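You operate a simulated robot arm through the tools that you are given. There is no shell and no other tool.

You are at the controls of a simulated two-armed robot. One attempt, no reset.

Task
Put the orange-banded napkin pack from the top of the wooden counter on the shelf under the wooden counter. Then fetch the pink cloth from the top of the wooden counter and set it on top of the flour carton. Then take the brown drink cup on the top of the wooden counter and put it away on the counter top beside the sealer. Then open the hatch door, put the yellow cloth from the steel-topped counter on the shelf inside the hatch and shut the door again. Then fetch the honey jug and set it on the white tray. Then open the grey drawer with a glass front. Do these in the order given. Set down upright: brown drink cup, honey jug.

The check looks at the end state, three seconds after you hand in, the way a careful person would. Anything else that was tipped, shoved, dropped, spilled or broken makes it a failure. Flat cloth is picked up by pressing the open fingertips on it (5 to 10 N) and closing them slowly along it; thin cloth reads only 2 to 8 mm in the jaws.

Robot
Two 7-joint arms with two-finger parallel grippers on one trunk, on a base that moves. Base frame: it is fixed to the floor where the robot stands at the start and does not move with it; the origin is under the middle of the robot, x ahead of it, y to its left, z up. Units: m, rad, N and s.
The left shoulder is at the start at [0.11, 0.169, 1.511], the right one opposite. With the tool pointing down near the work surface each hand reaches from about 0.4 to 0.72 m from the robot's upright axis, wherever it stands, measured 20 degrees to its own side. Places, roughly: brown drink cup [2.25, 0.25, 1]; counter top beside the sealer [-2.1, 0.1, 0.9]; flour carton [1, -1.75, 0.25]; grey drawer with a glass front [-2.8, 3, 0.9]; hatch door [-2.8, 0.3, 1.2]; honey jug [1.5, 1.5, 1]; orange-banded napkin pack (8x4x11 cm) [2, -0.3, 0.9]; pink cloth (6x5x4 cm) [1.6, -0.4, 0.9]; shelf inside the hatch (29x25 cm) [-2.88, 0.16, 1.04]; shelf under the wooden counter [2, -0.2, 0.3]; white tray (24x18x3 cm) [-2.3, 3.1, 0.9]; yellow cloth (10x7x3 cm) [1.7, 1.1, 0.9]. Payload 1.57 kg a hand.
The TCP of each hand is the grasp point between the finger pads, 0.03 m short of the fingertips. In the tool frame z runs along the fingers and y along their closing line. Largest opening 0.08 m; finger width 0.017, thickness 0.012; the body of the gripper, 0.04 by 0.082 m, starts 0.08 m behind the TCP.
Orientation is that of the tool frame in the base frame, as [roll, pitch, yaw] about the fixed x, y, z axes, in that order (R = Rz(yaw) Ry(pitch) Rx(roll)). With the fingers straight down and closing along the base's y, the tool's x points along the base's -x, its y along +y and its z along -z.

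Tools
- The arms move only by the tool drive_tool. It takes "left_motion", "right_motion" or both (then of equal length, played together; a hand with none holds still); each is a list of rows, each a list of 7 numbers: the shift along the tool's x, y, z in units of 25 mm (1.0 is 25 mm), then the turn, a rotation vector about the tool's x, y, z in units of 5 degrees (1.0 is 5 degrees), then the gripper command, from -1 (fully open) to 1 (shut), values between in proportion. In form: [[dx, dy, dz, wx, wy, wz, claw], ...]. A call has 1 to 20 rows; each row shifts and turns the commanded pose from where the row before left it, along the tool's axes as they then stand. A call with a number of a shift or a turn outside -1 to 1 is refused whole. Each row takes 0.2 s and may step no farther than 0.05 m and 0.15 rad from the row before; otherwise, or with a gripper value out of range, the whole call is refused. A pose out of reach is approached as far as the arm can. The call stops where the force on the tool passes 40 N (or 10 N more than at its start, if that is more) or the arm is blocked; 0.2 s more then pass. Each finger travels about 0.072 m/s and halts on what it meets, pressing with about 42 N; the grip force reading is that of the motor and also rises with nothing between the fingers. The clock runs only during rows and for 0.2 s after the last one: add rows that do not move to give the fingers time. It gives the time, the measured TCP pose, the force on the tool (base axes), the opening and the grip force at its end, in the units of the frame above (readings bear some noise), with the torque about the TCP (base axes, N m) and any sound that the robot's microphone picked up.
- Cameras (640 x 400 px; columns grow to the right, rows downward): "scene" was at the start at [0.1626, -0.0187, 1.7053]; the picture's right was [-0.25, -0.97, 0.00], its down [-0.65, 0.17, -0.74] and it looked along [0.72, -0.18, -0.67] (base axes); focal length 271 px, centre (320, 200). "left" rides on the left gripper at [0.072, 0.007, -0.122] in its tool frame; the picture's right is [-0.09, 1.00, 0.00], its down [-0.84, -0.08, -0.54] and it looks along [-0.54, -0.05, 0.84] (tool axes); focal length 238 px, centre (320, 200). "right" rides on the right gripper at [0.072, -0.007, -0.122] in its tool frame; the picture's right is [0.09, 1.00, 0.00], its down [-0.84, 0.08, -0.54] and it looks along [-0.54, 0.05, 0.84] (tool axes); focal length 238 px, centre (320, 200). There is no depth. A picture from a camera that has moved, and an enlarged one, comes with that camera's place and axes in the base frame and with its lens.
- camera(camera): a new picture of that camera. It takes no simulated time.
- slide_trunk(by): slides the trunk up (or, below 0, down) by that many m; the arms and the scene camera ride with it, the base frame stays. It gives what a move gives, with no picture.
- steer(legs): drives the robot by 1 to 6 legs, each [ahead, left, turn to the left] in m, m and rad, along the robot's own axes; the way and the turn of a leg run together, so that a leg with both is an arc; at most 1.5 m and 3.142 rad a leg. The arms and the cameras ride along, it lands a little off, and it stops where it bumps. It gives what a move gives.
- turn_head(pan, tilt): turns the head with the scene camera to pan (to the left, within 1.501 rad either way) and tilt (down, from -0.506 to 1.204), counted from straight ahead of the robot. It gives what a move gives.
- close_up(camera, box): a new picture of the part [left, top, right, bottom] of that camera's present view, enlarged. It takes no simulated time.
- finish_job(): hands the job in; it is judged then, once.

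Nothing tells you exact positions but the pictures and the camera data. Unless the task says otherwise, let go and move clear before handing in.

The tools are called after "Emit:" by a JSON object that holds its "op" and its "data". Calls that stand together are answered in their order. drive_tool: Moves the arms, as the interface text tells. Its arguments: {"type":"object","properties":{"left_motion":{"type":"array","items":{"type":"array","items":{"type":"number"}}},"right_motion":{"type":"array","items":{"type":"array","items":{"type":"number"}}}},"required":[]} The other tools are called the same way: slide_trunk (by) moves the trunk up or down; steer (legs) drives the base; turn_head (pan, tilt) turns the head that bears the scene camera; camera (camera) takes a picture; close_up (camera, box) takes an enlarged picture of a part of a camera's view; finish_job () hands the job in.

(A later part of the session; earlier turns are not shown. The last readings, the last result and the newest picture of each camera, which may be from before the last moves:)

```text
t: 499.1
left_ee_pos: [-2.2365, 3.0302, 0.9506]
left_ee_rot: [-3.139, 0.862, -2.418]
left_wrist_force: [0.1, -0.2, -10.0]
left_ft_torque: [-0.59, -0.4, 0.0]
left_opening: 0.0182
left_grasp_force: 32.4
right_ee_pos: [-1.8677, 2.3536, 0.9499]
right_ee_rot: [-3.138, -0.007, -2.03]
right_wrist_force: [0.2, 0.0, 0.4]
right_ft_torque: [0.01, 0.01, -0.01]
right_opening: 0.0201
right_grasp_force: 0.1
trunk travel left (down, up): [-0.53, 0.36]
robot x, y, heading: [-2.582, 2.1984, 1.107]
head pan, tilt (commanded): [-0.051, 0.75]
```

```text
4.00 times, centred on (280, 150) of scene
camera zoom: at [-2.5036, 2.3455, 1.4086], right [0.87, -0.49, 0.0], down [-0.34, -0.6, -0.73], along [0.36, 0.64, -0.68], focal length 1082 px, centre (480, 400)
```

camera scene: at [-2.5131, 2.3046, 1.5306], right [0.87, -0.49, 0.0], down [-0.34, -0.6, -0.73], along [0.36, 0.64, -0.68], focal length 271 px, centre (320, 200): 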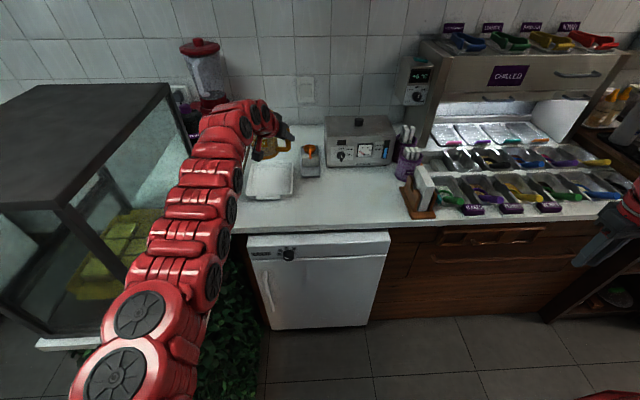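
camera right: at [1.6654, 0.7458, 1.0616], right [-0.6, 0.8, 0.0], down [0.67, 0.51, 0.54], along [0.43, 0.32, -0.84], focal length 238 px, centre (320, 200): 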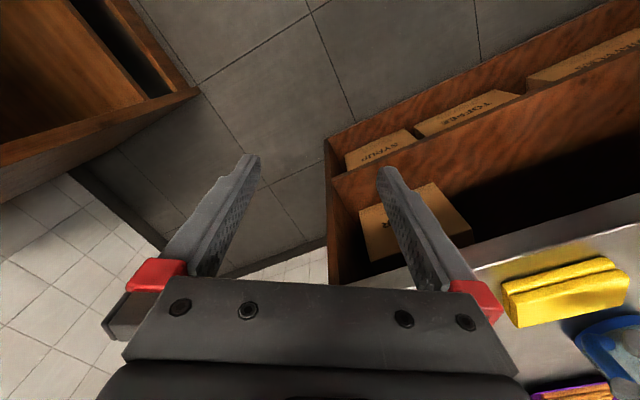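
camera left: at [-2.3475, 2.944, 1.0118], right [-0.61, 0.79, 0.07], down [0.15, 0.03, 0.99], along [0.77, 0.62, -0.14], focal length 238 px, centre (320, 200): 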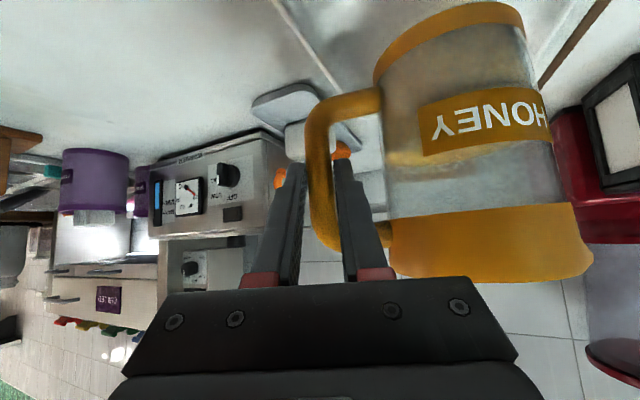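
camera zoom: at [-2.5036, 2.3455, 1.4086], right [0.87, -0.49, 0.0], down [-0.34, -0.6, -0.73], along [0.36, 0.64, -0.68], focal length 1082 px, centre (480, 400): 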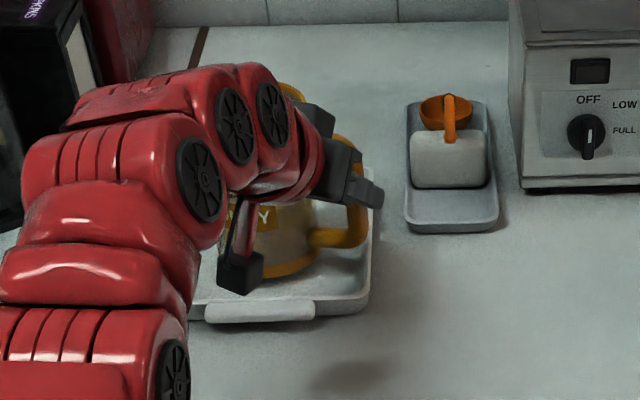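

Emit:
{"op": "drive_tool", "data": {"left_motion": [[0.092, 0, 0.077, 0, 0, 0, 1], [0, 0, 0, 0, 0, 0, 1]]}}

Emit:
{"op": "drive_tool", "data": {"left_motion": [[0.092, 0, 0.077, 0, 0, 0, 1], [0, 0, 0, 0, 0, 0, 1]]}}

Emit:
{"op": "drive_tool", "data": {"left_motion": [[0.092, 0, 0.077, 0, 0, 0, 1], [0, 0, 0, 0, 0, 0, 1]]}}

```text
t: 499.7
left_ee_pos: [-2.2371, 3.0302, 0.9474]
left_ee_rot: [-3.139, 0.863, -2.418]
left_wrist_force: [-0.1, 0.4, -10.0]
left_ft_torque: [-0.61, -0.4, -0.01]
left_opening: 0.018
left_grasp_force: 32.5
right_ee_pos: [-1.8677, 2.3533, 0.9507]
right_ee_rot: [-3.138, -0.004, -2.031]
right_wrist_force: [-0.6, 0.4, 0.0]
right_ft_torque: [0.01, 0.04, 0.0]
right_opening: 0.0199
right_grasp_force: 0.0
trunk travel left (down, up): [-0.53, 0.36]
robot x, y, heading: [-2.5814, 2.1973, 1.106]
head pan, tilt (commanded): [-0.051, 0.75]
```

```text
t: 500.3
left_ee_pos: [-2.2371, 3.0302, 0.9449]
left_ee_rot: [-3.14, 0.864, -2.417]
left_wrist_force: [0.0, 0.7, -9.7]
left_ft_torque: [-0.61, -0.4, 0.01]
left_opening: 0.018
left_grasp_force: 32.6
right_ee_pos: [-1.867, 2.353, 0.9507]
right_ee_rot: [-3.138, -0.006, -2.031]
right_wrist_force: [0.2, 0.5, 0.4]
right_ft_torque: [-0.03, 0.02, -0.03]
right_opening: 0.0199
right_grasp_force: 0.0
trunk travel left (down, up): [-0.53, 0.36]
robot x, y, heading: [-2.5818, 2.1967, 1.108]
head pan, tilt (commanded): [-0.051, 0.75]
```

```text
t: 500.9
left_ee_pos: [-2.2374, 3.0292, 0.9428]
left_ee_rot: [-3.141, 0.867, -2.418]
left_wrist_force: [1.1, 0.4, -4.9]
left_ft_torque: [-0.44, -0.49, 0.0]
left_opening: 0.0181
left_grasp_force: 32.7
right_ee_pos: [-1.8666, 2.3522, 0.9512]
right_ee_rot: [-3.14, -0.004, -2.031]
right_wrist_force: [-1.1, 0.9, 0.4]
right_ft_torque: [-0.01, 0.0, -0.02]
right_opening: 0.0201
right_grasp_force: 0.1
trunk travel left (down, up): [-0.53, 0.36]
robot x, y, heading: [-2.5801, 2.1963, 1.105]
head pan, tilt (commanded): [-0.051, 0.75]
```

Emit:
{"op": "drive_tool", "data": {"left_motion": [[0.061, 0, 0.051, 0, 0, 0, 1], [0, 0, 0, 0, 0, 0, 1]]}}

Emit:
{"op": "drive_tool", "data": {"left_motion": [[0.031, 0, 0.026, 0, 0, 0, 1], [0, 0, 0, 0, 0, 0, 1]]}}

Emit:
{"op": "close_up", "data": {"camera": "left", "box": [280, 0, 620, 300]}}

```text
t: 501.5
left_ee_pos: [-2.2368, 3.0288, 0.9427]
left_ee_rot: [3.14, 0.868, -2.417]
left_wrist_force: [3.2, 3.3, 2.5]
left_ft_torque: [-0.24, -0.78, 0.01]
left_opening: 0.0181
left_grasp_force: 32.9
right_ee_pos: [-1.8673, 2.3525, 0.9522]
right_ee_rot: [-3.14, -0.004, -2.031]
right_wrist_force: [0.0, -0.2, 0.0]
right_ft_torque: [-0.02, 0.0, 0.0]
right_opening: 0.0201
right_grasp_force: 0.0
trunk travel left (down, up): [-0.53, 0.36]
robot x, y, heading: [-2.5851, 2.1962, 1.111]
head pan, tilt (commanded): [-0.051, 0.75]
```

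```text
t: 502.1
left_ee_pos: [-2.2377, 3.0298, 0.9428]
left_ee_rot: [3.139, 0.869, -2.419]
left_wrist_force: [3.4, 6.6, 9.4]
left_ft_torque: [0.02, -0.91, 0.07]
left_opening: 0.018
left_grasp_force: 32.7
right_ee_pos: [-1.8681, 2.3522, 0.952]
right_ee_rot: [-3.14, -0.004, -2.032]
right_wrist_force: [0.7, -0.8, -0.2]
right_ft_torque: [0.0, 0.02, -0.04]
right_opening: 0.0201
right_grasp_force: 0.0
trunk travel left (down, up): [-0.53, 0.36]
robot x, y, heading: [-2.5819, 2.2017, 1.108]
head pan, tilt (commanded): [-0.051, 0.75]
```

```text
1.33 times, centred on (450, 150) of left
camera zoom: at [-2.3478, 2.9422, 0.966], right [-0.61, 0.79, 0.07], down [0.15, 0.03, 0.99], along [0.77, 0.62, -0.13], focal length 318 px, centre (147, 267)
```

zoom: 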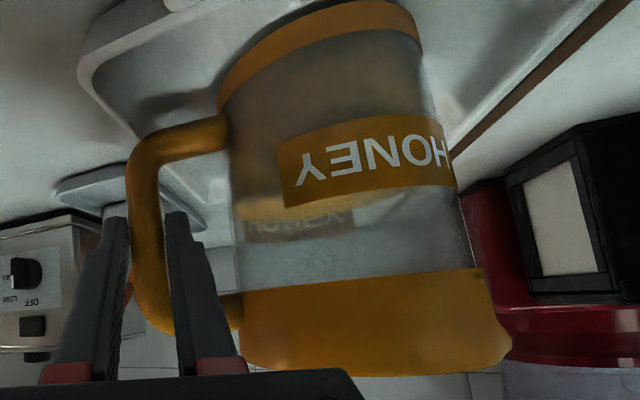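

The jug stands on the tray. I ease the pressure off and open the fingers slowly.

Emit:
{"op": "drive_tool", "data": {"left_motion": [[-0.05, 0, -0.042, 0, 0, 0, 1], [0, 0, 0, 0, 0, 0, 1]]}}

Emit:
{"op": "drive_tool", "data": {"left_motion": [[0, 0, 0, 0, 0, 0, 0.6], [0, 0, 0, 0, 0, 0, 0.5], [0, 0, 0, 0, 0, 0, 0.4], [0, 0, 0, 0, 0, 0, 0.3], [0, 0, 0, 0, 0, 0, 0.2], [0, 0, 0, 0, 0, 0, 0.1], [0, 0, 0, 0, 0, 0, 0.1]]}}

Emit:
{"op": "close_up", "data": {"camera": "left", "box": [280, 0, 620, 300]}}

Emit:
{"op": "close_up", "data": {"camera": "scene", "box": [220, 100, 340, 200]}}

```text
t: 502.7
left_ee_pos: [-2.237, 3.0281, 0.9421]
left_ee_rot: [3.141, 0.865, -2.419]
left_wrist_force: [3.4, 4.5, 9.4]
left_ft_torque: [-0.02, -0.88, 0.0]
left_opening: 0.0176
left_grasp_force: 32.3
right_ee_pos: [-1.8681, 2.3506, 0.9512]
right_ee_rot: [-3.141, -0.002, -2.031]
right_wrist_force: [0.0, 0.0, -0.2]
right_ft_torque: [0.01, 0.0, 0.0]
right_opening: 0.0204
right_grasp_force: 0.0
trunk travel left (down, up): [-0.53, 0.36]
robot x, y, heading: [-2.5778, 2.1978, 1.11]
head pan, tilt (commanded): [-0.051, 0.75]
```

```text
t: 504.3
left_ee_pos: [-2.2377, 3.0284, 0.9411]
left_ee_rot: [3.141, 0.864, -2.418]
left_wrist_force: [0.4, 0.2, -0.8]
left_ft_torque: [0.0, -0.02, 0.02]
left_opening: 0.036
left_grasp_force: 0.1
right_ee_pos: [-1.8676, 2.3515, 0.9512]
right_ee_rot: [-3.14, -0.003, -2.031]
right_wrist_force: [0.3, 0.7, 0.0]
right_ft_torque: [-0.02, 0.03, 0.02]
right_opening: 0.0201
right_grasp_force: 0.1
trunk travel left (down, up): [-0.53, 0.36]
robot x, y, heading: [-2.5815, 2.1984, 1.107]
head pan, tilt (commanded): [-0.051, 0.75]
```

```text
1.33 times, centred on (450, 150) of left
camera zoom: at [-2.3479, 2.9423, 0.9657], right [-0.61, 0.79, 0.07], down [0.15, 0.03, 0.99], along [0.78, 0.62, -0.13], focal length 318 px, centre (147, 267)
```

zoom: 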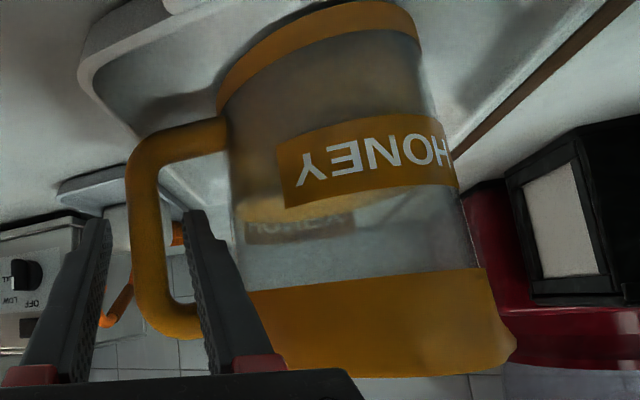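

```text
4.00 times, centred on (280, 150) of scene
camera zoom: at [-2.5041, 2.344, 1.4088], right [0.87, -0.49, 0.0], down [-0.34, -0.59, -0.73], along [0.36, 0.64, -0.68], focal length 1082 px, centre (480, 400)
```

zoom: 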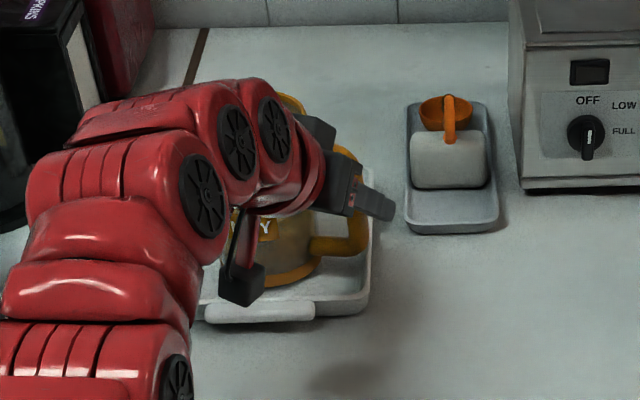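

Emit:
{"op": "drive_tool", "data": {"left_motion": [[0.257, 0, -0.306, 0, 0, 0, 0.1], [0.257, 0, -0.306, 0, 0, 0, 0.1], [0.257, 0, -0.306, 0, 0, 0, 0.1], [0.257, 0, -0.306, 0, 0, 0, 0.1], [0.257, 0, -0.306, 0, 0, 0, 0.1], [0.257, 0, -0.306, 0, 0, 0, 0.1], [0.257, 0, -0.306, 0, 0, 0, 0.1]]}}

Emit:
{"op": "camera", "data": {"camera": "left"}}

```text
t: 505.9
left_ee_pos: [-2.29, 2.9832, 0.9437]
left_ee_rot: [-3.141, 0.865, -2.418]
left_wrist_force: [-0.3, -0.3, 0.2]
left_ft_torque: [0.01, 0.02, -0.02]
left_opening: 0.036
left_grasp_force: 0.1
right_ee_pos: [-1.8687, 2.3515, 0.9511]
right_ee_rot: [-3.141, -0.004, -2.031]
right_wrist_force: [-0.3, -0.2, 0.6]
right_ft_torque: [0.0, 0.01, 0.02]
right_opening: 0.0198
right_grasp_force: 0.1
trunk travel left (down, up): [-0.53, 0.36]
robot x, y, heading: [-2.5791, 2.2018, 1.106]
head pan, tilt (commanded): [-0.051, 0.75]
```

```text
taken
camera left: at [-2.4007, 2.8968, 0.9669], right [-0.61, 0.79, 0.07], down [0.15, 0.03, 0.99], along [0.77, 0.62, -0.13], focal length 238 px, centre (320, 200)
```

left: 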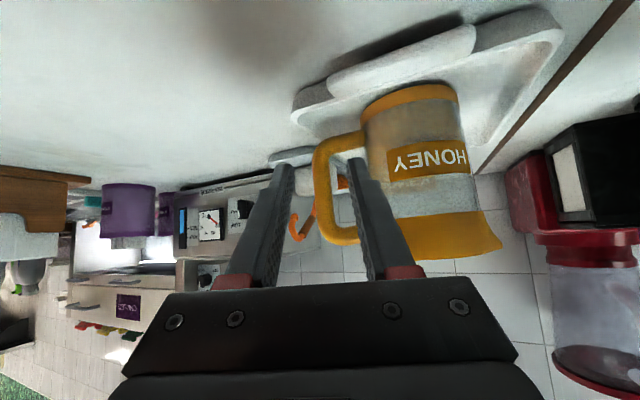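

Emit:
{"op": "slide_trunk", "data": {"by": 0.12}}

Emit:
{"op": "steer", "data": {"legs": [[-0.45, -0.05, 0]]}}

Emit:
{"op": "turn_head", "data": {"pan": 0.0, "tilt": 0.6}}

Emit:
{"op": "camera", "data": {"camera": "scene"}}

Emit:
{"op": "close_up", "data": {"camera": "scene", "box": [200, 80, 400, 230]}}

```text
t: 507.4
left_ee_pos: [-2.2884, 2.984, 1.0618]
left_ee_rot: [-3.141, 0.864, -2.417]
left_wrist_force: [-1.2, 0.2, 0.2]
left_ft_torque: [0.03, 0.01, 0.01]
left_opening: 0.036
left_grasp_force: 0.1
right_ee_pos: [-1.8671, 2.352, 1.0715]
right_ee_rot: [-3.14, -0.003, -2.033]
right_wrist_force: [0.5, 0.0, 0.1]
right_ft_torque: [-0.01, 0.0, 0.03]
right_opening: 0.0201
right_grasp_force: 0.1
trunk travel left (down, up): [-0.65, 0.24]
robot x, y, heading: [-2.5818, 2.1945, 1.106]
head pan, tilt (commanded): [-0.051, 0.75]
```

```text
t: 510.1
left_ee_pos: [-2.4416, 2.5621, 1.062]
left_ee_rot: [3.141, 0.866, -2.425]
left_wrist_force: [0.0, -0.1, -0.2]
left_ft_torque: [0.01, 0.02, -0.01]
left_opening: 0.0361
left_grasp_force: 0.0
right_ee_pos: [-2.0218, 1.9282, 1.0712]
right_ee_rot: [-3.141, -0.004, -2.038]
right_wrist_force: [-0.8, 0.4, 0.7]
right_ft_torque: [-0.02, -0.01, -0.01]
right_opening: 0.0202
right_grasp_force: 0.0
trunk travel left (down, up): [-0.65, 0.24]
robot x, y, heading: [-2.7349, 1.7785, 1.106]
head pan, tilt (commanded): [-0.051, 0.75]
```

```text
t: 510.8
left_ee_pos: [-2.4399, 2.5612, 1.0625]
left_ee_rot: [-3.141, 0.864, -2.424]
left_wrist_force: [-0.4, 0.7, 0.2]
left_ft_torque: [-0.01, 0.01, -0.02]
left_opening: 0.036
left_grasp_force: 0.2
right_ee_pos: [-2.022, 1.9274, 1.0717]
right_ee_rot: [-3.139, -0.002, -2.037]
right_wrist_force: [0.2, 0.3, 0.0]
right_ft_torque: [-0.01, 0.02, 0.01]
right_opening: 0.0203
right_grasp_force: 0.0
trunk travel left (down, up): [-0.65, 0.24]
robot x, y, heading: [-2.7384, 1.7788, 1.098]
head pan, tilt (commanded): [0.0, 0.6]
```

```text
taken
camera scene: at [-2.6597, 1.9299, 1.5417], right [0.89, -0.45, 0.0], down [-0.26, -0.5, -0.82], along [0.37, 0.74, -0.57], focal length 271 px, centre (320, 200)
```

scene: 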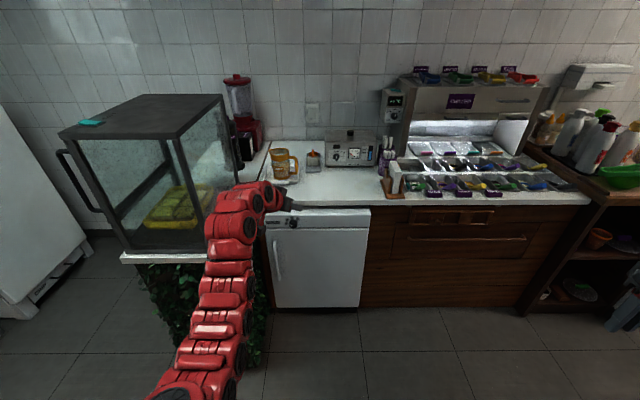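

```text
2.67 times, centred on (300, 155) of scene
camera zoom: at [-2.6597, 1.9299, 1.5417], right [0.89, -0.45, 0.0], down [-0.26, -0.5, -0.82], along [0.37, 0.74, -0.57], focal length 722 px, centre (373, 320)
```

zoom: 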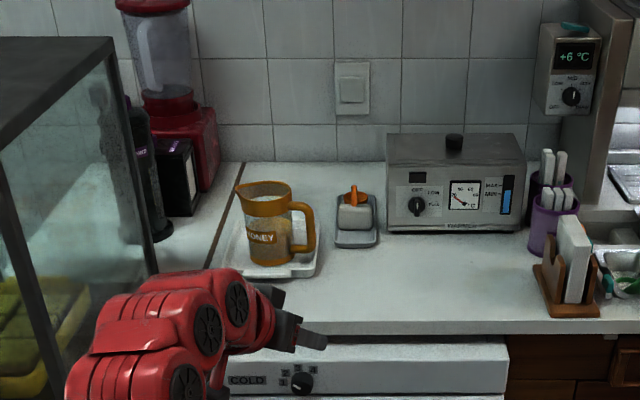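

The honey jug stands on the tray. Last, the glass-fronted drawer: I back off and go round to view its handle side.

Emit:
{"op": "steer", "data": {"legs": [[-0.32, 0, 0.005], [0, 1.2, 0]]}}

Emit:
{"op": "turn_head", "data": {"pan": -0.3, "tilt": 0.45}}

Emit:
{"op": "camera", "data": {"camera": "scene"}}

Emit:
{"op": "close_up", "data": {"camera": "scene", "box": [260, 60, 480, 270]}}

```text
t: 518.7
left_ee_pos: [-3.6699, 2.8187, 1.0617]
left_ee_rot: [-3.14, 0.865, -2.421]
left_wrist_force: [0.4, -0.7, 0.7]
left_ft_torque: [-0.02, -0.04, 0.01]
left_opening: 0.0362
left_grasp_force: 0.2
right_ee_pos: [-3.2499, 2.1855, 1.0716]
right_ee_rot: [-3.138, -0.004, -2.036]
right_wrist_force: [-0.3, 0.3, 0.1]
right_ft_torque: [-0.02, -0.01, -0.04]
right_opening: 0.02
right_grasp_force: 0.0
trunk travel left (down, up): [-0.65, 0.24]
robot x, y, heading: [-3.9631, 2.0322, 1.105]
head pan, tilt (commanded): [0.0, 0.6]
```

```text
t: 519.5
left_ee_pos: [-3.6681, 2.8183, 1.063]
left_ee_rot: [3.14, 0.866, -2.421]
left_wrist_force: [0.4, 0.7, 0.0]
left_ft_torque: [0.01, -0.02, 0.0]
left_opening: 0.0361
left_grasp_force: 0.1
right_ee_pos: [-3.2494, 2.1863, 1.0716]
right_ee_rot: [-3.14, -0.002, -2.036]
right_wrist_force: [-0.4, 0.2, -0.5]
right_ft_torque: [-0.02, 0.03, -0.01]
right_opening: 0.02
right_grasp_force: 0.0
trunk travel left (down, up): [-0.65, 0.24]
robot x, y, heading: [-3.9622, 2.0334, 1.104]
head pan, tilt (commanded): [-0.3, 0.45]
```

```text
taken
camera scene: at [-3.8627, 2.1739, 1.5552], right [0.72, -0.69, 0.0], down [-0.3, -0.31, -0.9], along [0.62, 0.65, -0.44], focal length 271 px, centre (320, 200)
```

scene: 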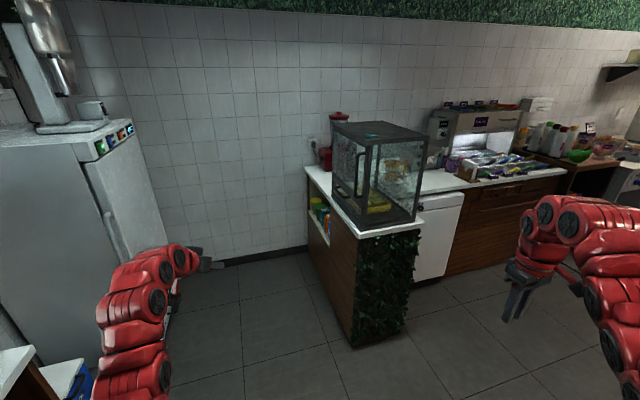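

```text
1.90 times, centred on (370, 165) of scene
camera zoom: at [-3.8627, 2.1739, 1.5552], right [0.72, -0.69, 0.0], down [-0.3, -0.31, -0.9], along [0.62, 0.65, -0.44], focal length 515 px, centre (225, 267)
```

zoom: 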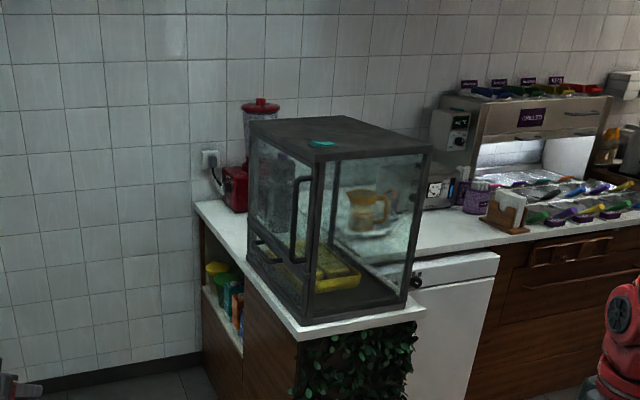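

Emit:
{"op": "close_up", "data": {"camera": "scene", "box": [320, 110, 440, 240]}}

```text
3.08 times, centred on (380, 175) of scene
camera zoom: at [-3.8627, 2.1739, 1.5552], right [0.72, -0.69, 0.0], down [-0.3, -0.31, -0.9], along [0.62, 0.65, -0.44], focal length 833 px, centre (135, 277)
```

zoom: 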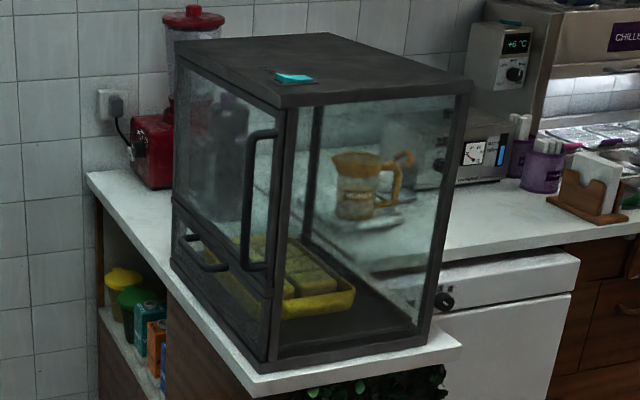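

Now it is clear: below the glass door with the vertical handle there is a drawer with a horizontal bar handle on the box's left (-u) side. I look at the space there.

Emit:
{"op": "turn_head", "data": {"pan": 0.35, "tilt": 0.6}}

Emit:
{"op": "camera", "data": {"camera": "scene"}}

Emit:
{"op": "camera", "data": {"camera": "left"}}

```text
t: 520.5
left_ee_pos: [-3.6696, 2.8181, 1.0622]
left_ee_rot: [3.14, 0.864, -2.422]
left_wrist_force: [-0.4, 0.4, -0.5]
left_ft_torque: [-0.01, 0.0, 0.03]
left_opening: 0.0359
left_grasp_force: 0.1
right_ee_pos: [-3.2498, 2.1869, 1.072]
right_ee_rot: [-3.141, -0.003, -2.036]
right_wrist_force: [0.6, -0.1, 0.3]
right_ft_torque: [0.01, 0.02, -0.01]
right_opening: 0.0202
right_grasp_force: 0.0
trunk travel left (down, up): [-0.65, 0.24]
robot x, y, heading: [-3.9622, 2.0318, 1.102]
head pan, tilt (commanded): [0.351, 0.6]
```

```text
taken
camera scene: at [-3.9162, 2.1954, 1.5417], right [0.99, -0.12, 0.0], down [-0.07, -0.56, -0.83], along [0.1, 0.82, -0.56], focal length 271 px, centre (320, 200)
```

scene: 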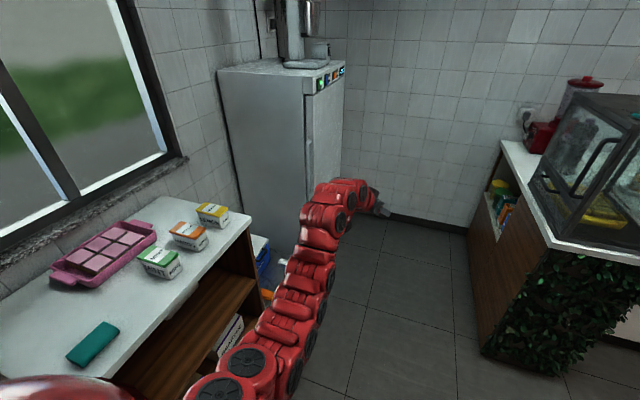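

```text
taken
camera left: at [-3.78, 2.7322, 1.0864], right [-0.61, 0.79, 0.07], down [0.15, 0.03, 0.99], along [0.78, 0.62, -0.13], focal length 238 px, centre (320, 200)
```

left: 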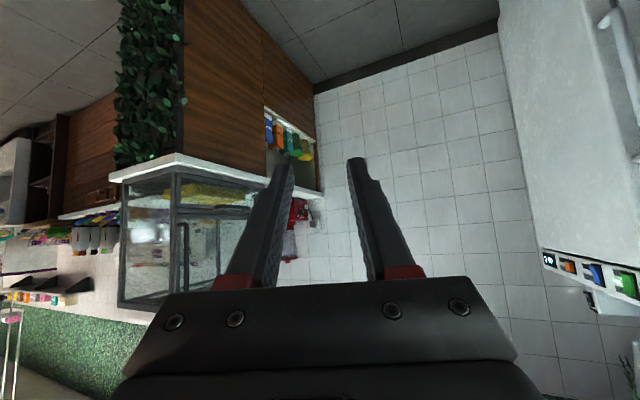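

Emit:
{"op": "turn_head", "data": {"pan": -0.3, "tilt": 0.45}}

Emit:
{"op": "close_up", "data": {"camera": "scene", "box": [325, 160, 395, 235]}}

Emit:
{"op": "close_up", "data": {"camera": "left", "box": [100, 140, 320, 320]}}

```text
t: 521.5
left_ee_pos: [-3.6692, 2.8185, 1.0626]
left_ee_rot: [-3.141, 0.866, -2.421]
left_wrist_force: [-0.9, 0.4, -0.3]
left_ft_torque: [0.02, 0.01, -0.01]
left_opening: 0.0359
left_grasp_force: 0.0
right_ee_pos: [-3.249, 2.1863, 1.0722]
right_ee_rot: [-3.138, -0.005, -2.035]
right_wrist_force: [0.0, 0.5, 0.2]
right_ft_torque: [-0.02, 0.01, 0.0]
right_opening: 0.0201
right_grasp_force: 0.0
trunk travel left (down, up): [-0.65, 0.24]
robot x, y, heading: [-3.9642, 2.0332, 1.109]
head pan, tilt (commanded): [-0.3, 0.45]
```

```text
5.33 times, centred on (360, 198) of scene
camera zoom: at [-3.8628, 2.1739, 1.5553], right [0.72, -0.69, 0.0], down [-0.3, -0.31, -0.9], along [0.62, 0.65, -0.44], focal length 1443 px, centre (107, 213)
```

zoom: 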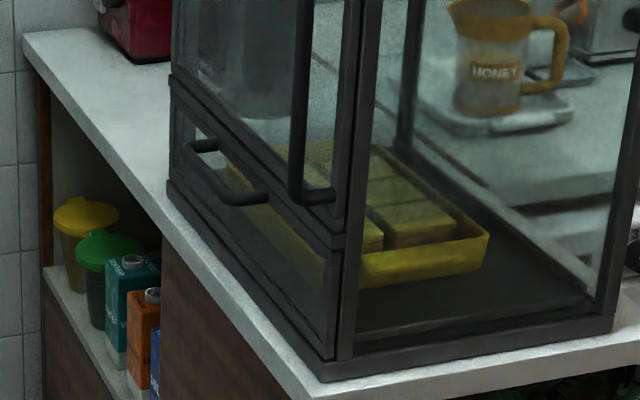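

```text
2.22 times, centred on (210, 230) of left
camera zoom: at [-3.78, 2.7322, 1.0864], right [-0.61, 0.79, 0.07], down [0.15, 0.03, 0.99], along [0.78, 0.62, -0.13], focal length 530 px, centre (564, 133)
```

zoom: 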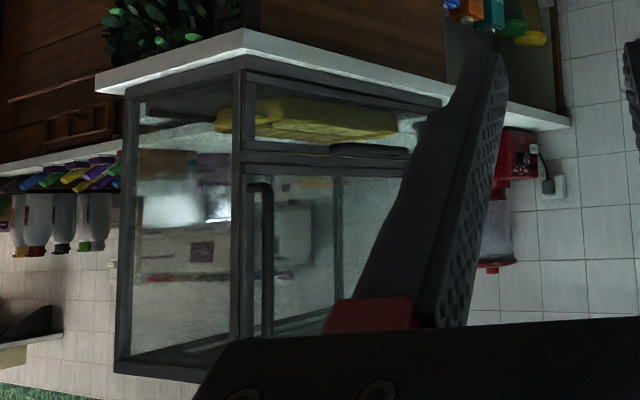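

The drawer's bar handle runs horizontally at about u=-3.98, v=1.31–1.41, z≈1.0, about 3–4 cm off the drawer front. I set the right hand (closing across the bar, leaning 10° away from the box), then approach from the open side.

Emit:
{"op": "drive_tool", "data": {"right_motion": [[-0.71, 0.99, 0, 0, 0, 0, 0.2], [-0.71, 0.99, 0, 0, 0, 0, 0.1], [-0.71, 0.99, 0, 0, 0, 0, 0.1], [-0.71, 0.99, 0, 0, 0, 0, 0.1], [-0.71, 0.99, 0, 0, 0, 0, 0.1], [-0.71, 0.99, 0, 0, 0, 0, 0.1], [-0.71, 0.99, 0, 0, 0, 0, 0.1], [-0.71, 0.99, 0, 0, 0, 0, 0.1], [-0.71, 0.99, 0, 0, 0, 0, 0.1], [0, 0, 0, 1, 0, 0, 0.1], [0, 0, 0, 1, 0, 0, 0.1], [0, 0, 0, 0, 0, 0, 0.1]]}}

Emit:
{"op": "steer", "data": {"legs": [[0.4, -0.02, 0]]}}

Emit:
{"op": "camera", "data": {"camera": "right"}}

Emit:
{"op": "camera", "data": {"camera": "scene"}}

```text
t: 524.1
left_ee_pos: [-3.6687, 2.8182, 1.0629]
left_ee_rot: [-3.141, 0.865, -2.421]
left_wrist_force: [-0.3, 0.8, 0.3]
left_ft_torque: [0.0, 0.0, -0.01]
left_opening: 0.036
left_grasp_force: 0.0
right_ee_pos: [-3.3776, 2.4299, 1.0719]
right_ee_rot: [-2.964, -0.004, -2.035]
right_wrist_force: [-0.5, -0.2, 0.3]
right_ft_torque: [0.02, 0.03, 0.0]
right_opening: 0.0361
right_grasp_force: 0.0
trunk travel left (down, up): [-0.65, 0.24]
robot x, y, heading: [-3.9645, 2.0361, 1.11]
head pan, tilt (commanded): [-0.3, 0.45]
```

```text
t: 526.7
left_ee_pos: [-3.4675, 3.1737, 1.063]
left_ee_rot: [3.142, 0.867, -2.42]
left_wrist_force: [0.3, 0.2, -0.2]
left_ft_torque: [-0.02, -0.01, 0.0]
left_opening: 0.0363
left_grasp_force: 0.0
right_ee_pos: [-3.1751, 2.7852, 1.0722]
right_ee_rot: [-2.964, -0.003, -2.036]
right_wrist_force: [-0.7, 0.2, 0.7]
right_ft_torque: [0.01, 0.04, 0.01]
right_opening: 0.0363
right_grasp_force: 0.1
trunk travel left (down, up): [-0.65, 0.24]
robot x, y, heading: [-3.7636, 2.3922, 1.105]
head pan, tilt (commanded): [-0.3, 0.45]
```

```text
taken
camera right: at [-3.2207, 2.7288, 1.1935], right [-0.92, 0.36, -0.18], down [0.22, 0.83, 0.52], along [0.33, 0.44, -0.84], focal length 238 px, centre (320, 200)
```

right: 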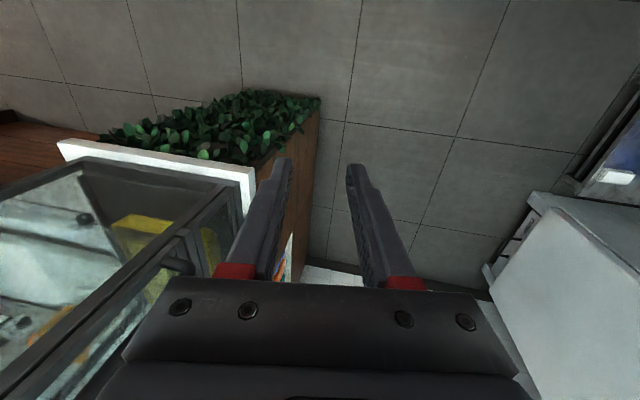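

```text
taken
camera scene: at [-3.6614, 2.5291, 1.5553], right [0.72, -0.69, 0.0], down [-0.3, -0.31, -0.9], along [0.62, 0.65, -0.44], focal length 271 px, centre (320, 200)
```

scene: 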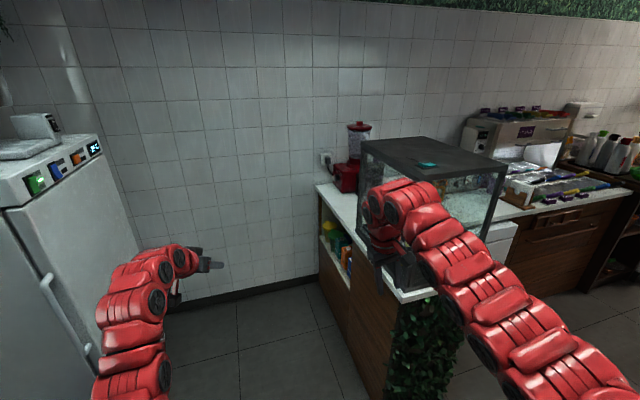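

Emit:
{"op": "steer", "data": {"legs": [[0.272, 0.01, 0]]}}

Emit:
{"op": "camera", "data": {"camera": "right"}}

Emit:
{"op": "turn_head", "data": {"pan": -0.4, "tilt": 0.6}}

Emit:
{"op": "camera", "data": {"camera": "scene"}}

Emit:
{"op": "camera", "data": {"camera": "left"}}

```text
t: 528.6
left_ee_pos: [-3.3496, 3.4225, 1.0626]
left_ee_rot: [-3.141, 0.867, -2.424]
left_wrist_force: [0.9, -0.2, -0.4]
left_ft_torque: [0.03, -0.01, 0.0]
left_opening: 0.036
left_grasp_force: 0.0
right_ee_pos: [-3.0593, 3.0328, 1.0711]
right_ee_rot: [-2.965, -0.004, -2.037]
right_wrist_force: [0.0, -0.2, 0.0]
right_ft_torque: [0.0, 0.01, -0.01]
right_opening: 0.036
right_grasp_force: 0.1
trunk travel left (down, up): [-0.65, 0.24]
robot x, y, heading: [-3.6442, 2.6394, 1.098]
head pan, tilt (commanded): [-0.3, 0.45]
```

```text
taken
camera right: at [-3.1046, 2.9772, 1.1935], right [-0.92, 0.36, -0.18], down [0.22, 0.83, 0.52], along [0.33, 0.43, -0.84], focal length 238 px, centre (320, 200)
```

right: 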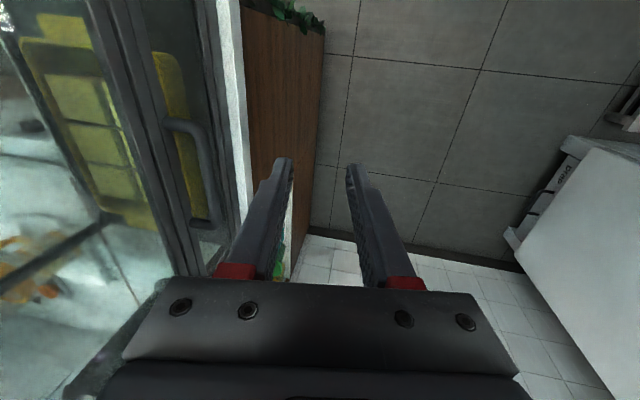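

```text
t: 529.3
left_ee_pos: [-3.3505, 3.423, 1.0626]
left_ee_rot: [3.141, 0.867, -2.425]
left_wrist_force: [0.1, -0.1, 0.5]
left_ft_torque: [0.0, 0.02, 0.01]
left_opening: 0.036
left_grasp_force: 0.0
right_ee_pos: [-3.0591, 3.033, 1.0707]
right_ee_rot: [-2.966, -0.003, -2.037]
right_wrist_force: [0.5, 0.4, 0.1]
right_ft_torque: [-0.02, 0.02, 0.0]
right_opening: 0.0359
right_grasp_force: 0.1
trunk travel left (down, up): [-0.65, 0.24]
robot x, y, heading: [-3.6497, 2.637, 1.102]
head pan, tilt (commanded): [-0.4, 0.6]
```

```text
taken
camera scene: at [-3.5422, 2.7701, 1.5417], right [0.65, -0.76, 0.0], down [-0.43, -0.36, -0.83], along [0.63, 0.53, -0.56], focal length 271 px, centre (320, 200)
```

scene: 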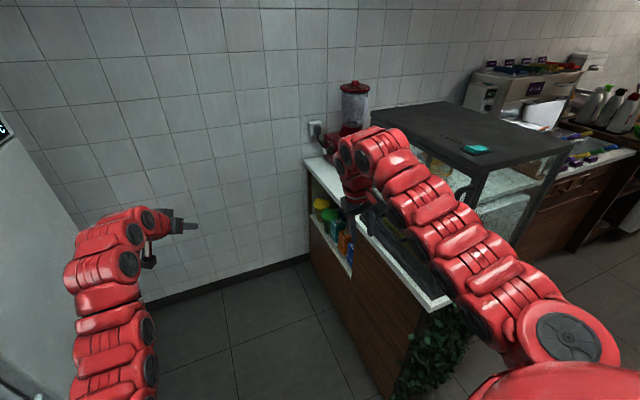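

```text
taken
camera left: at [-3.4612, 3.337, 1.0861], right [-0.61, 0.79, 0.07], down [0.15, 0.03, 0.99], along [0.78, 0.61, -0.13], focal length 238 px, centre (320, 200)
```

left: 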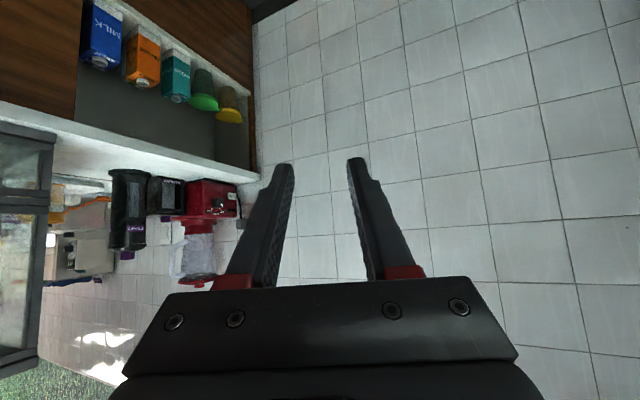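

The right hand camera sees the drawer's bar to its left. I shift right and slightly forward above it.

Emit:
{"op": "steer", "data": {"legs": [[0.04, -0.085, 0]]}}

Emit:
{"op": "camera", "data": {"camera": "right"}}

Emit:
{"op": "close_up", "data": {"camera": "right", "box": [180, 60, 420, 270]}}

```text
t: 530.4
left_ee_pos: [-3.2568, 3.421, 1.0628]
left_ee_rot: [3.141, 0.866, -2.426]
left_wrist_force: [0.0, 0.2, 0.0]
left_ft_torque: [0.0, 0.02, 0.0]
left_opening: 0.0361
left_grasp_force: 0.0
right_ee_pos: [-2.967, 3.03, 1.0708]
right_ee_rot: [-2.967, -0.003, -2.039]
right_wrist_force: [0.1, -0.2, -1.9]
right_ft_torque: [0.01, 0.03, -0.04]
right_opening: 0.036
right_grasp_force: 0.1
trunk travel left (down, up): [-0.65, 0.24]
robot x, y, heading: [-3.5536, 2.6364, 1.1]
head pan, tilt (commanded): [-0.4, 0.6]
```

```text
taken
camera right: at [-3.0112, 2.9741, 1.1934], right [-0.92, 0.36, -0.17], down [0.22, 0.83, 0.52], along [0.33, 0.44, -0.84], focal length 238 px, centre (320, 200)
```

right: 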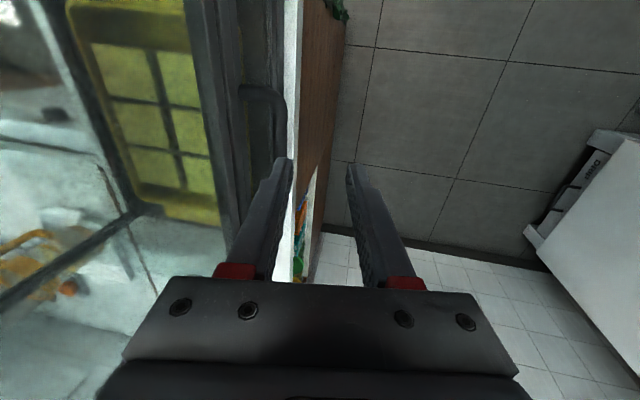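

```text
1.90 times, centred on (300, 165) of right
camera zoom: at [-3.0112, 2.9741, 1.1934], right [-0.92, 0.36, -0.17], down [0.22, 0.83, 0.52], along [0.33, 0.44, -0.84], focal length 454 px, centre (358, 267)
```

zoom: 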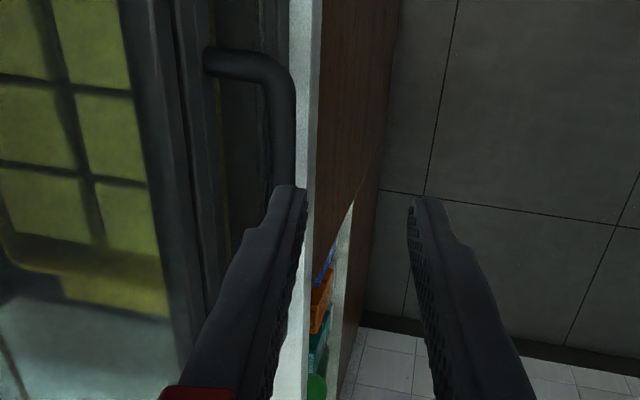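

Emit:
{"op": "drive_tool", "data": {"right_motion": [[0, 0, 0, 1, 0, 0, 0.2], [0, 0, 0, 1, 0, 0, 0.25], [0, 0, 0, 0, 0, 0, 0.25]]}}

Emit:
{"op": "steer", "data": {"legs": [[-0.01, -0.044, 0]]}}

Emit:
{"op": "camera", "data": {"camera": "right"}}

Emit:
{"op": "close_up", "data": {"camera": "right", "box": [180, 40, 420, 270]}}

```text
t: 531.2
left_ee_pos: [-3.257, 3.4201, 1.0631]
left_ee_rot: [-3.139, 0.867, -2.425]
left_wrist_force: [-0.5, 0.5, -0.3]
left_ft_torque: [0.01, -0.01, 0.0]
left_opening: 0.0359
left_grasp_force: 0.0
right_ee_pos: [-2.9664, 3.0302, 1.0698]
right_ee_rot: [-2.922, 0.0, -2.036]
right_wrist_force: [-0.1, 0.4, -0.1]
right_ft_torque: [0.05, 0.02, -0.04]
right_opening: 0.0302
right_grasp_force: 0.1
right hand out of reach, approached as far as the arm can: row 2
trunk travel left (down, up): [-0.65, 0.24]
robot x, y, heading: [-3.551, 2.6351, 1.103]
head pan, tilt (commanded): [-0.4, 0.6]
```

```text
t: 532.1
left_ee_pos: [-3.2243, 3.392, 1.0626]
left_ee_rot: [-3.14, 0.865, -2.422]
left_wrist_force: [0.4, 0.5, 0.4]
left_ft_torque: [0.01, 0.03, -0.01]
left_opening: 0.0359
left_grasp_force: 0.0
right_ee_pos: [-2.9332, 3.0023, 1.0715]
right_ee_rot: [-2.923, -0.002, -2.037]
right_wrist_force: [-0.5, 0.1, -0.1]
right_ft_torque: [-0.01, 0.0, -0.02]
right_opening: 0.0297
right_grasp_force: 0.1
trunk travel left (down, up): [-0.65, 0.24]
robot x, y, heading: [-3.5199, 2.608, 1.108]
head pan, tilt (commanded): [-0.4, 0.6]
```

```text
taken
camera right: at [-2.9828, 2.9489, 1.1917], right [-0.91, 0.35, -0.22], down [0.2, 0.84, 0.51], along [0.36, 0.42, -0.83], focal length 238 px, centre (320, 200)
```

right: 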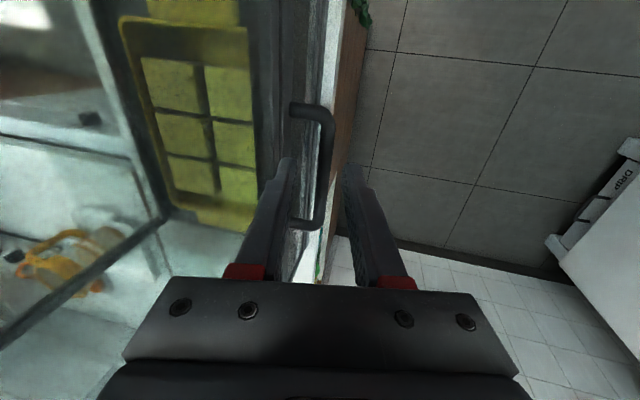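

```text
1.74 times, centred on (300, 155) of right
camera zoom: at [-2.9828, 2.9489, 1.1917], right [-0.91, 0.35, -0.22], down [0.2, 0.84, 0.51], along [0.36, 0.42, -0.83], focal length 414 px, centre (355, 278)
```

zoom: 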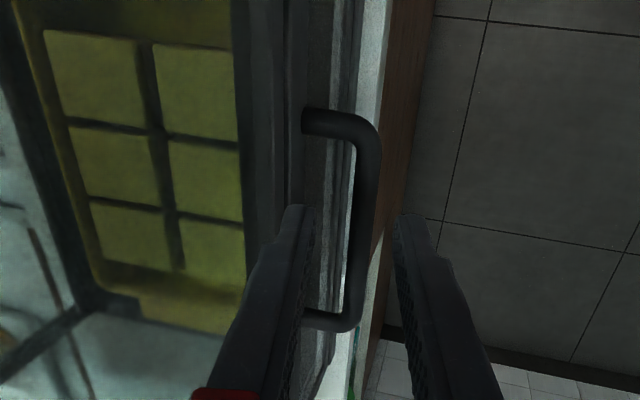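

The bar now lies between the fingers. I lower in steps, watching the clearance.

Emit:
{"op": "drive_tool", "data": {"right_motion": [[0, -0.25, 0, 0, 0, 0, 0.2], [0, 0, 0, 0, 0, 0, 0.2]]}}

Emit:
{"op": "slide_trunk", "data": {"by": -0.035}}

Emit:
{"op": "close_up", "data": {"camera": "right", "box": [180, 40, 420, 270]}}

```text
t: 532.7
left_ee_pos: [-3.2231, 3.3922, 1.0629]
left_ee_rot: [3.141, 0.866, -2.424]
left_wrist_force: [1.1, -0.3, 0.7]
left_ft_torque: [0.0, 0.04, 0.01]
left_opening: 0.036
left_grasp_force: 0.1
right_ee_pos: [-2.9264, 3.0005, 1.0705]
right_ee_rot: [-2.921, 0.0, -2.037]
right_wrist_force: [1.0, -0.3, -0.1]
right_ft_torque: [0.0, 0.04, 0.0]
right_opening: 0.0322
right_grasp_force: 0.0
trunk travel left (down, up): [-0.65, 0.24]
robot x, y, heading: [-3.5178, 2.6111, 1.103]
head pan, tilt (commanded): [-0.4, 0.6]
```

```text
t: 533.5
left_ee_pos: [-3.223, 3.3929, 1.0278]
left_ee_rot: [-3.141, 0.864, -2.425]
left_wrist_force: [-0.5, -0.4, -0.1]
left_ft_torque: [0.0, -0.02, 0.02]
left_opening: 0.036
left_grasp_force: 0.0
right_ee_pos: [-2.926, 3.0007, 1.0354]
right_ee_rot: [-2.922, 0.0, -2.037]
right_wrist_force: [-0.4, 0.5, 0.4]
right_ft_torque: [0.03, -0.02, 0.02]
right_opening: 0.032
right_grasp_force: 0.1
trunk travel left (down, up): [-0.615, 0.275]
robot x, y, heading: [-3.5212, 2.6086, 1.104]
head pan, tilt (commanded): [-0.4, 0.6]
```

```text
1.74 times, centred on (300, 155) of right
camera zoom: at [-2.9773, 2.9461, 1.1585], right [-0.91, 0.35, -0.22], down [0.2, 0.84, 0.51], along [0.36, 0.42, -0.83], focal length 414 px, centre (355, 278)
```

zoom: 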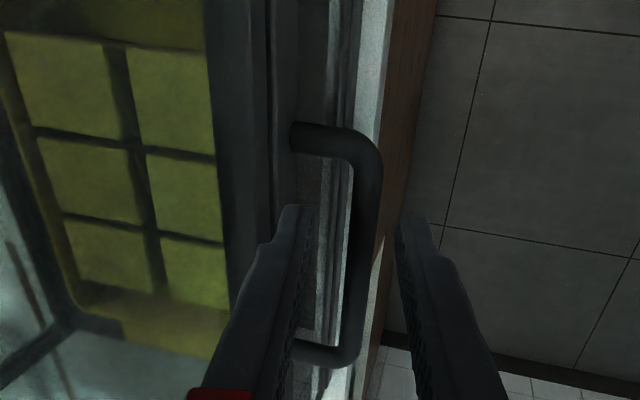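

Emit:
{"op": "slide_trunk", "data": {"by": -0.02}}

Emit:
{"op": "close_up", "data": {"camera": "right", "box": [180, 40, 420, 270]}}

```text
t: 534.2
left_ee_pos: [-3.2251, 3.3916, 1.008]
left_ee_rot: [3.141, 0.866, -2.426]
left_wrist_force: [0.8, -1.0, 0.8]
left_ft_torque: [-0.01, 0.0, 0.0]
left_opening: 0.036
left_grasp_force: 0.0
right_ee_pos: [-2.9263, 2.9999, 1.017]
right_ee_rot: [-2.922, 0.0, -2.037]
right_wrist_force: [0.6, 0.7, -1.2]
right_ft_torque: [0.02, -0.05, 0.0]
right_opening: 0.032
right_grasp_force: 0.0
trunk travel left (down, up): [-0.595, 0.295]
robot x, y, heading: [-3.5155, 2.6117, 1.104]
head pan, tilt (commanded): [-0.4, 0.6]
```

```text
1.74 times, centred on (300, 155) of right
camera zoom: at [-2.9771, 2.9463, 1.1382], right [-0.91, 0.35, -0.22], down [0.2, 0.84, 0.51], along [0.36, 0.42, -0.83], focal length 414 px, centre (355, 278)
```

zoom: 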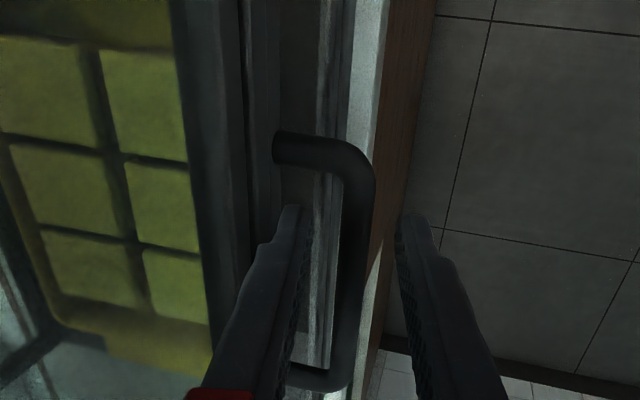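

Emit:
{"op": "slide_trunk", "data": {"by": -0.014}}

Emit:
{"op": "close_up", "data": {"camera": "right", "box": [180, 40, 420, 270]}}

```text
t: 534.8
left_ee_pos: [-3.2242, 3.3924, 0.9936]
left_ee_rot: [3.142, 0.865, -2.425]
left_wrist_force: [0.4, 0.4, 0.2]
left_ft_torque: [0.0, 0.04, 0.03]
left_opening: 0.036
left_grasp_force: 0.1
right_ee_pos: [-2.9266, 3.0007, 1.003]
right_ee_rot: [-2.922, -0.001, -2.037]
right_wrist_force: [0.0, 0.1, -0.3]
right_ft_torque: [-0.02, -0.02, 0.04]
right_opening: 0.032
right_grasp_force: 0.1
trunk travel left (down, up): [-0.581, 0.309]
robot x, y, heading: [-3.5206, 2.5994, 1.104]
head pan, tilt (commanded): [-0.4, 0.6]
```

```text
1.74 times, centred on (300, 155) of right
camera zoom: at [-2.9769, 2.9461, 1.1242], right [-0.91, 0.35, -0.22], down [0.2, 0.83, 0.51], along [0.36, 0.42, -0.83], focal length 414 px, centre (355, 278)
```

zoom: 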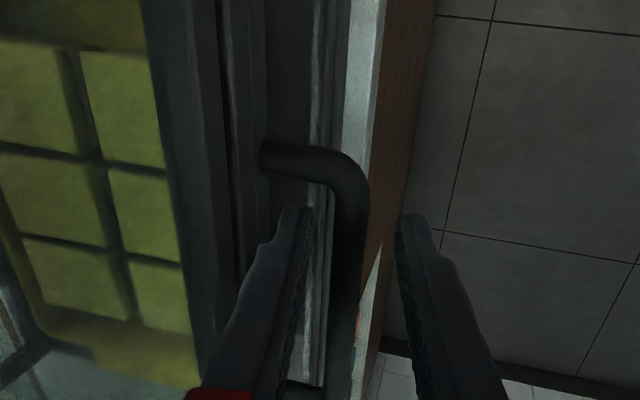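

Now I close on the bar.

Emit:
{"op": "drive_tool", "data": {"right_motion": [[0, 0, 0, 0, 0, 0, 0.4], [0, 0, 0, 0, 0, 0, 0.55], [0, 0, 0, 0, 0, 0, 0.7], [0, 0, 0, 0, 0, 0, 0.85], [0, 0, 0, 0, 0, 0, 0.9], [0, 0, 0, 0, 0, 0, 0.9]]}}

Emit:
{"op": "close_up", "data": {"camera": "right", "box": [180, 40, 420, 270]}}

```text
t: 536.2
left_ee_pos: [-3.2242, 3.3911, 0.9947]
left_ee_rot: [-3.14, 0.867, -2.424]
left_wrist_force: [0.7, -0.3, -0.9]
left_ft_torque: [0.02, -0.01, -0.03]
left_opening: 0.0358
left_grasp_force: 0.0
right_ee_pos: [-2.9266, 3.0018, 1.0035]
right_ee_rot: [-2.922, 0.0, -2.036]
right_wrist_force: [0.9, 1.6, 5.9]
right_ft_torque: [0.12, -0.15, -0.14]
right_opening: 0.0137
right_grasp_force: 30.2
trunk travel left (down, up): [-0.581, 0.309]
robot x, y, heading: [-3.5198, 2.6087, 1.104]
head pan, tilt (commanded): [-0.4, 0.6]
```

```text
1.74 times, centred on (300, 155) of right
camera zoom: at [-2.9771, 2.9463, 1.1245], right [-0.91, 0.35, -0.22], down [0.2, 0.83, 0.51], along [0.36, 0.42, -0.83], focal length 414 px, centre (355, 278)
```

zoom: 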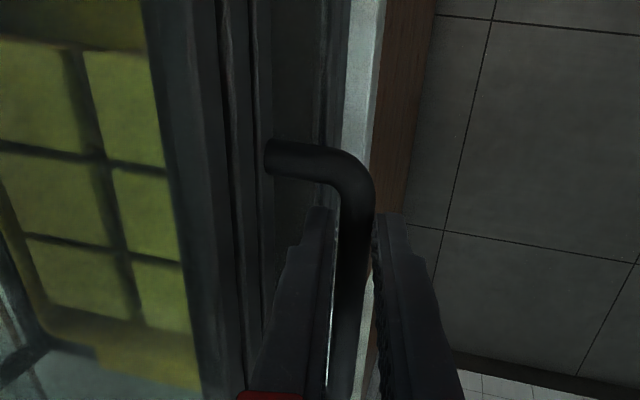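

The bar is gripped. I pull the drawer out by moving the base left.

Emit:
{"op": "steer", "data": {"legs": [[0, 0.06, 0]]}}

Emit:
{"op": "camera", "data": {"camera": "right"}}

Emit:
{"op": "camera", "data": {"camera": "scene"}}

```text
t: 537.2
left_ee_pos: [-3.2756, 3.4184, 0.9944]
left_ee_rot: [-3.141, 0.867, -2.424]
left_wrist_force: [-0.8, 0.5, 0.1]
left_ft_torque: [0.01, -0.02, -0.04]
left_opening: 0.036
left_grasp_force: 0.1
right_ee_pos: [-2.9799, 3.0268, 1.0024]
right_ee_rot: [-2.919, -0.001, -2.037]
right_wrist_force: [2.5, 1.0, 5.8]
right_ft_torque: [0.82, -0.5, 0.0]
right_opening: 0.0134
right_grasp_force: 30.2
trunk travel left (down, up): [-0.581, 0.309]
robot x, y, heading: [-3.5725, 2.6357, 1.105]
head pan, tilt (commanded): [-0.4, 0.6]
```

```text
taken
camera right: at [-3.0297, 2.9724, 1.1245], right [-0.91, 0.36, -0.22], down [0.2, 0.83, 0.51], along [0.36, 0.42, -0.83], focal length 238 px, centre (320, 200)
```

right: 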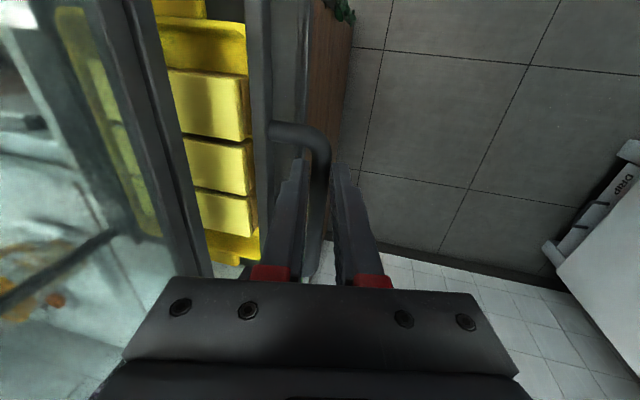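

```text
taken
camera scene: at [-3.4691, 2.7653, 1.4728], right [0.65, -0.76, 0.0], down [-0.43, -0.36, -0.83], along [0.63, 0.53, -0.56], focal length 271 px, centre (320, 200)
```

scene: 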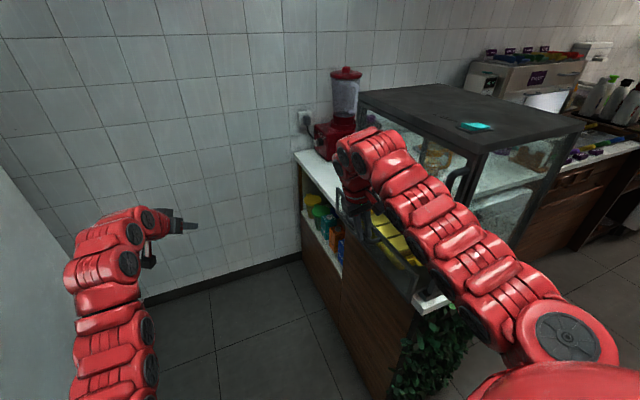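

The drawer slides out. I keep pulling.

Emit:
{"op": "steer", "data": {"legs": [[0, 0.1, 0]]}}

Emit:
{"op": "camera", "data": {"camera": "right"}}

```text
t: 538.3
left_ee_pos: [-3.3639, 3.4617, 0.9943]
left_ee_rot: [-3.141, 0.866, -2.424]
left_wrist_force: [-0.7, -0.1, -0.1]
left_ft_torque: [-0.01, 0.02, 0.01]
left_opening: 0.036
left_grasp_force: 0.1
right_ee_pos: [-3.0655, 3.069, 1.0037]
right_ee_rot: [-2.921, 0.0, -2.041]
right_wrist_force: [-2.9, -7.8, -0.8]
right_ft_torque: [0.43, -0.28, -0.04]
right_opening: 0.0137
right_grasp_force: 29.6
trunk travel left (down, up): [-0.581, 0.309]
robot x, y, heading: [-3.6626, 2.6785, 1.102]
head pan, tilt (commanded): [-0.4, 0.6]
```

```text
taken
camera right: at [-3.1166, 3.0157, 1.1246], right [-0.91, 0.36, -0.22], down [0.2, 0.83, 0.51], along [0.37, 0.42, -0.83], focal length 238 px, centre (320, 200)
```

right: 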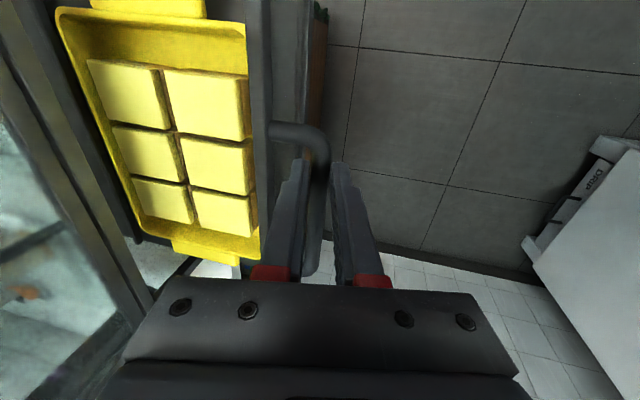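

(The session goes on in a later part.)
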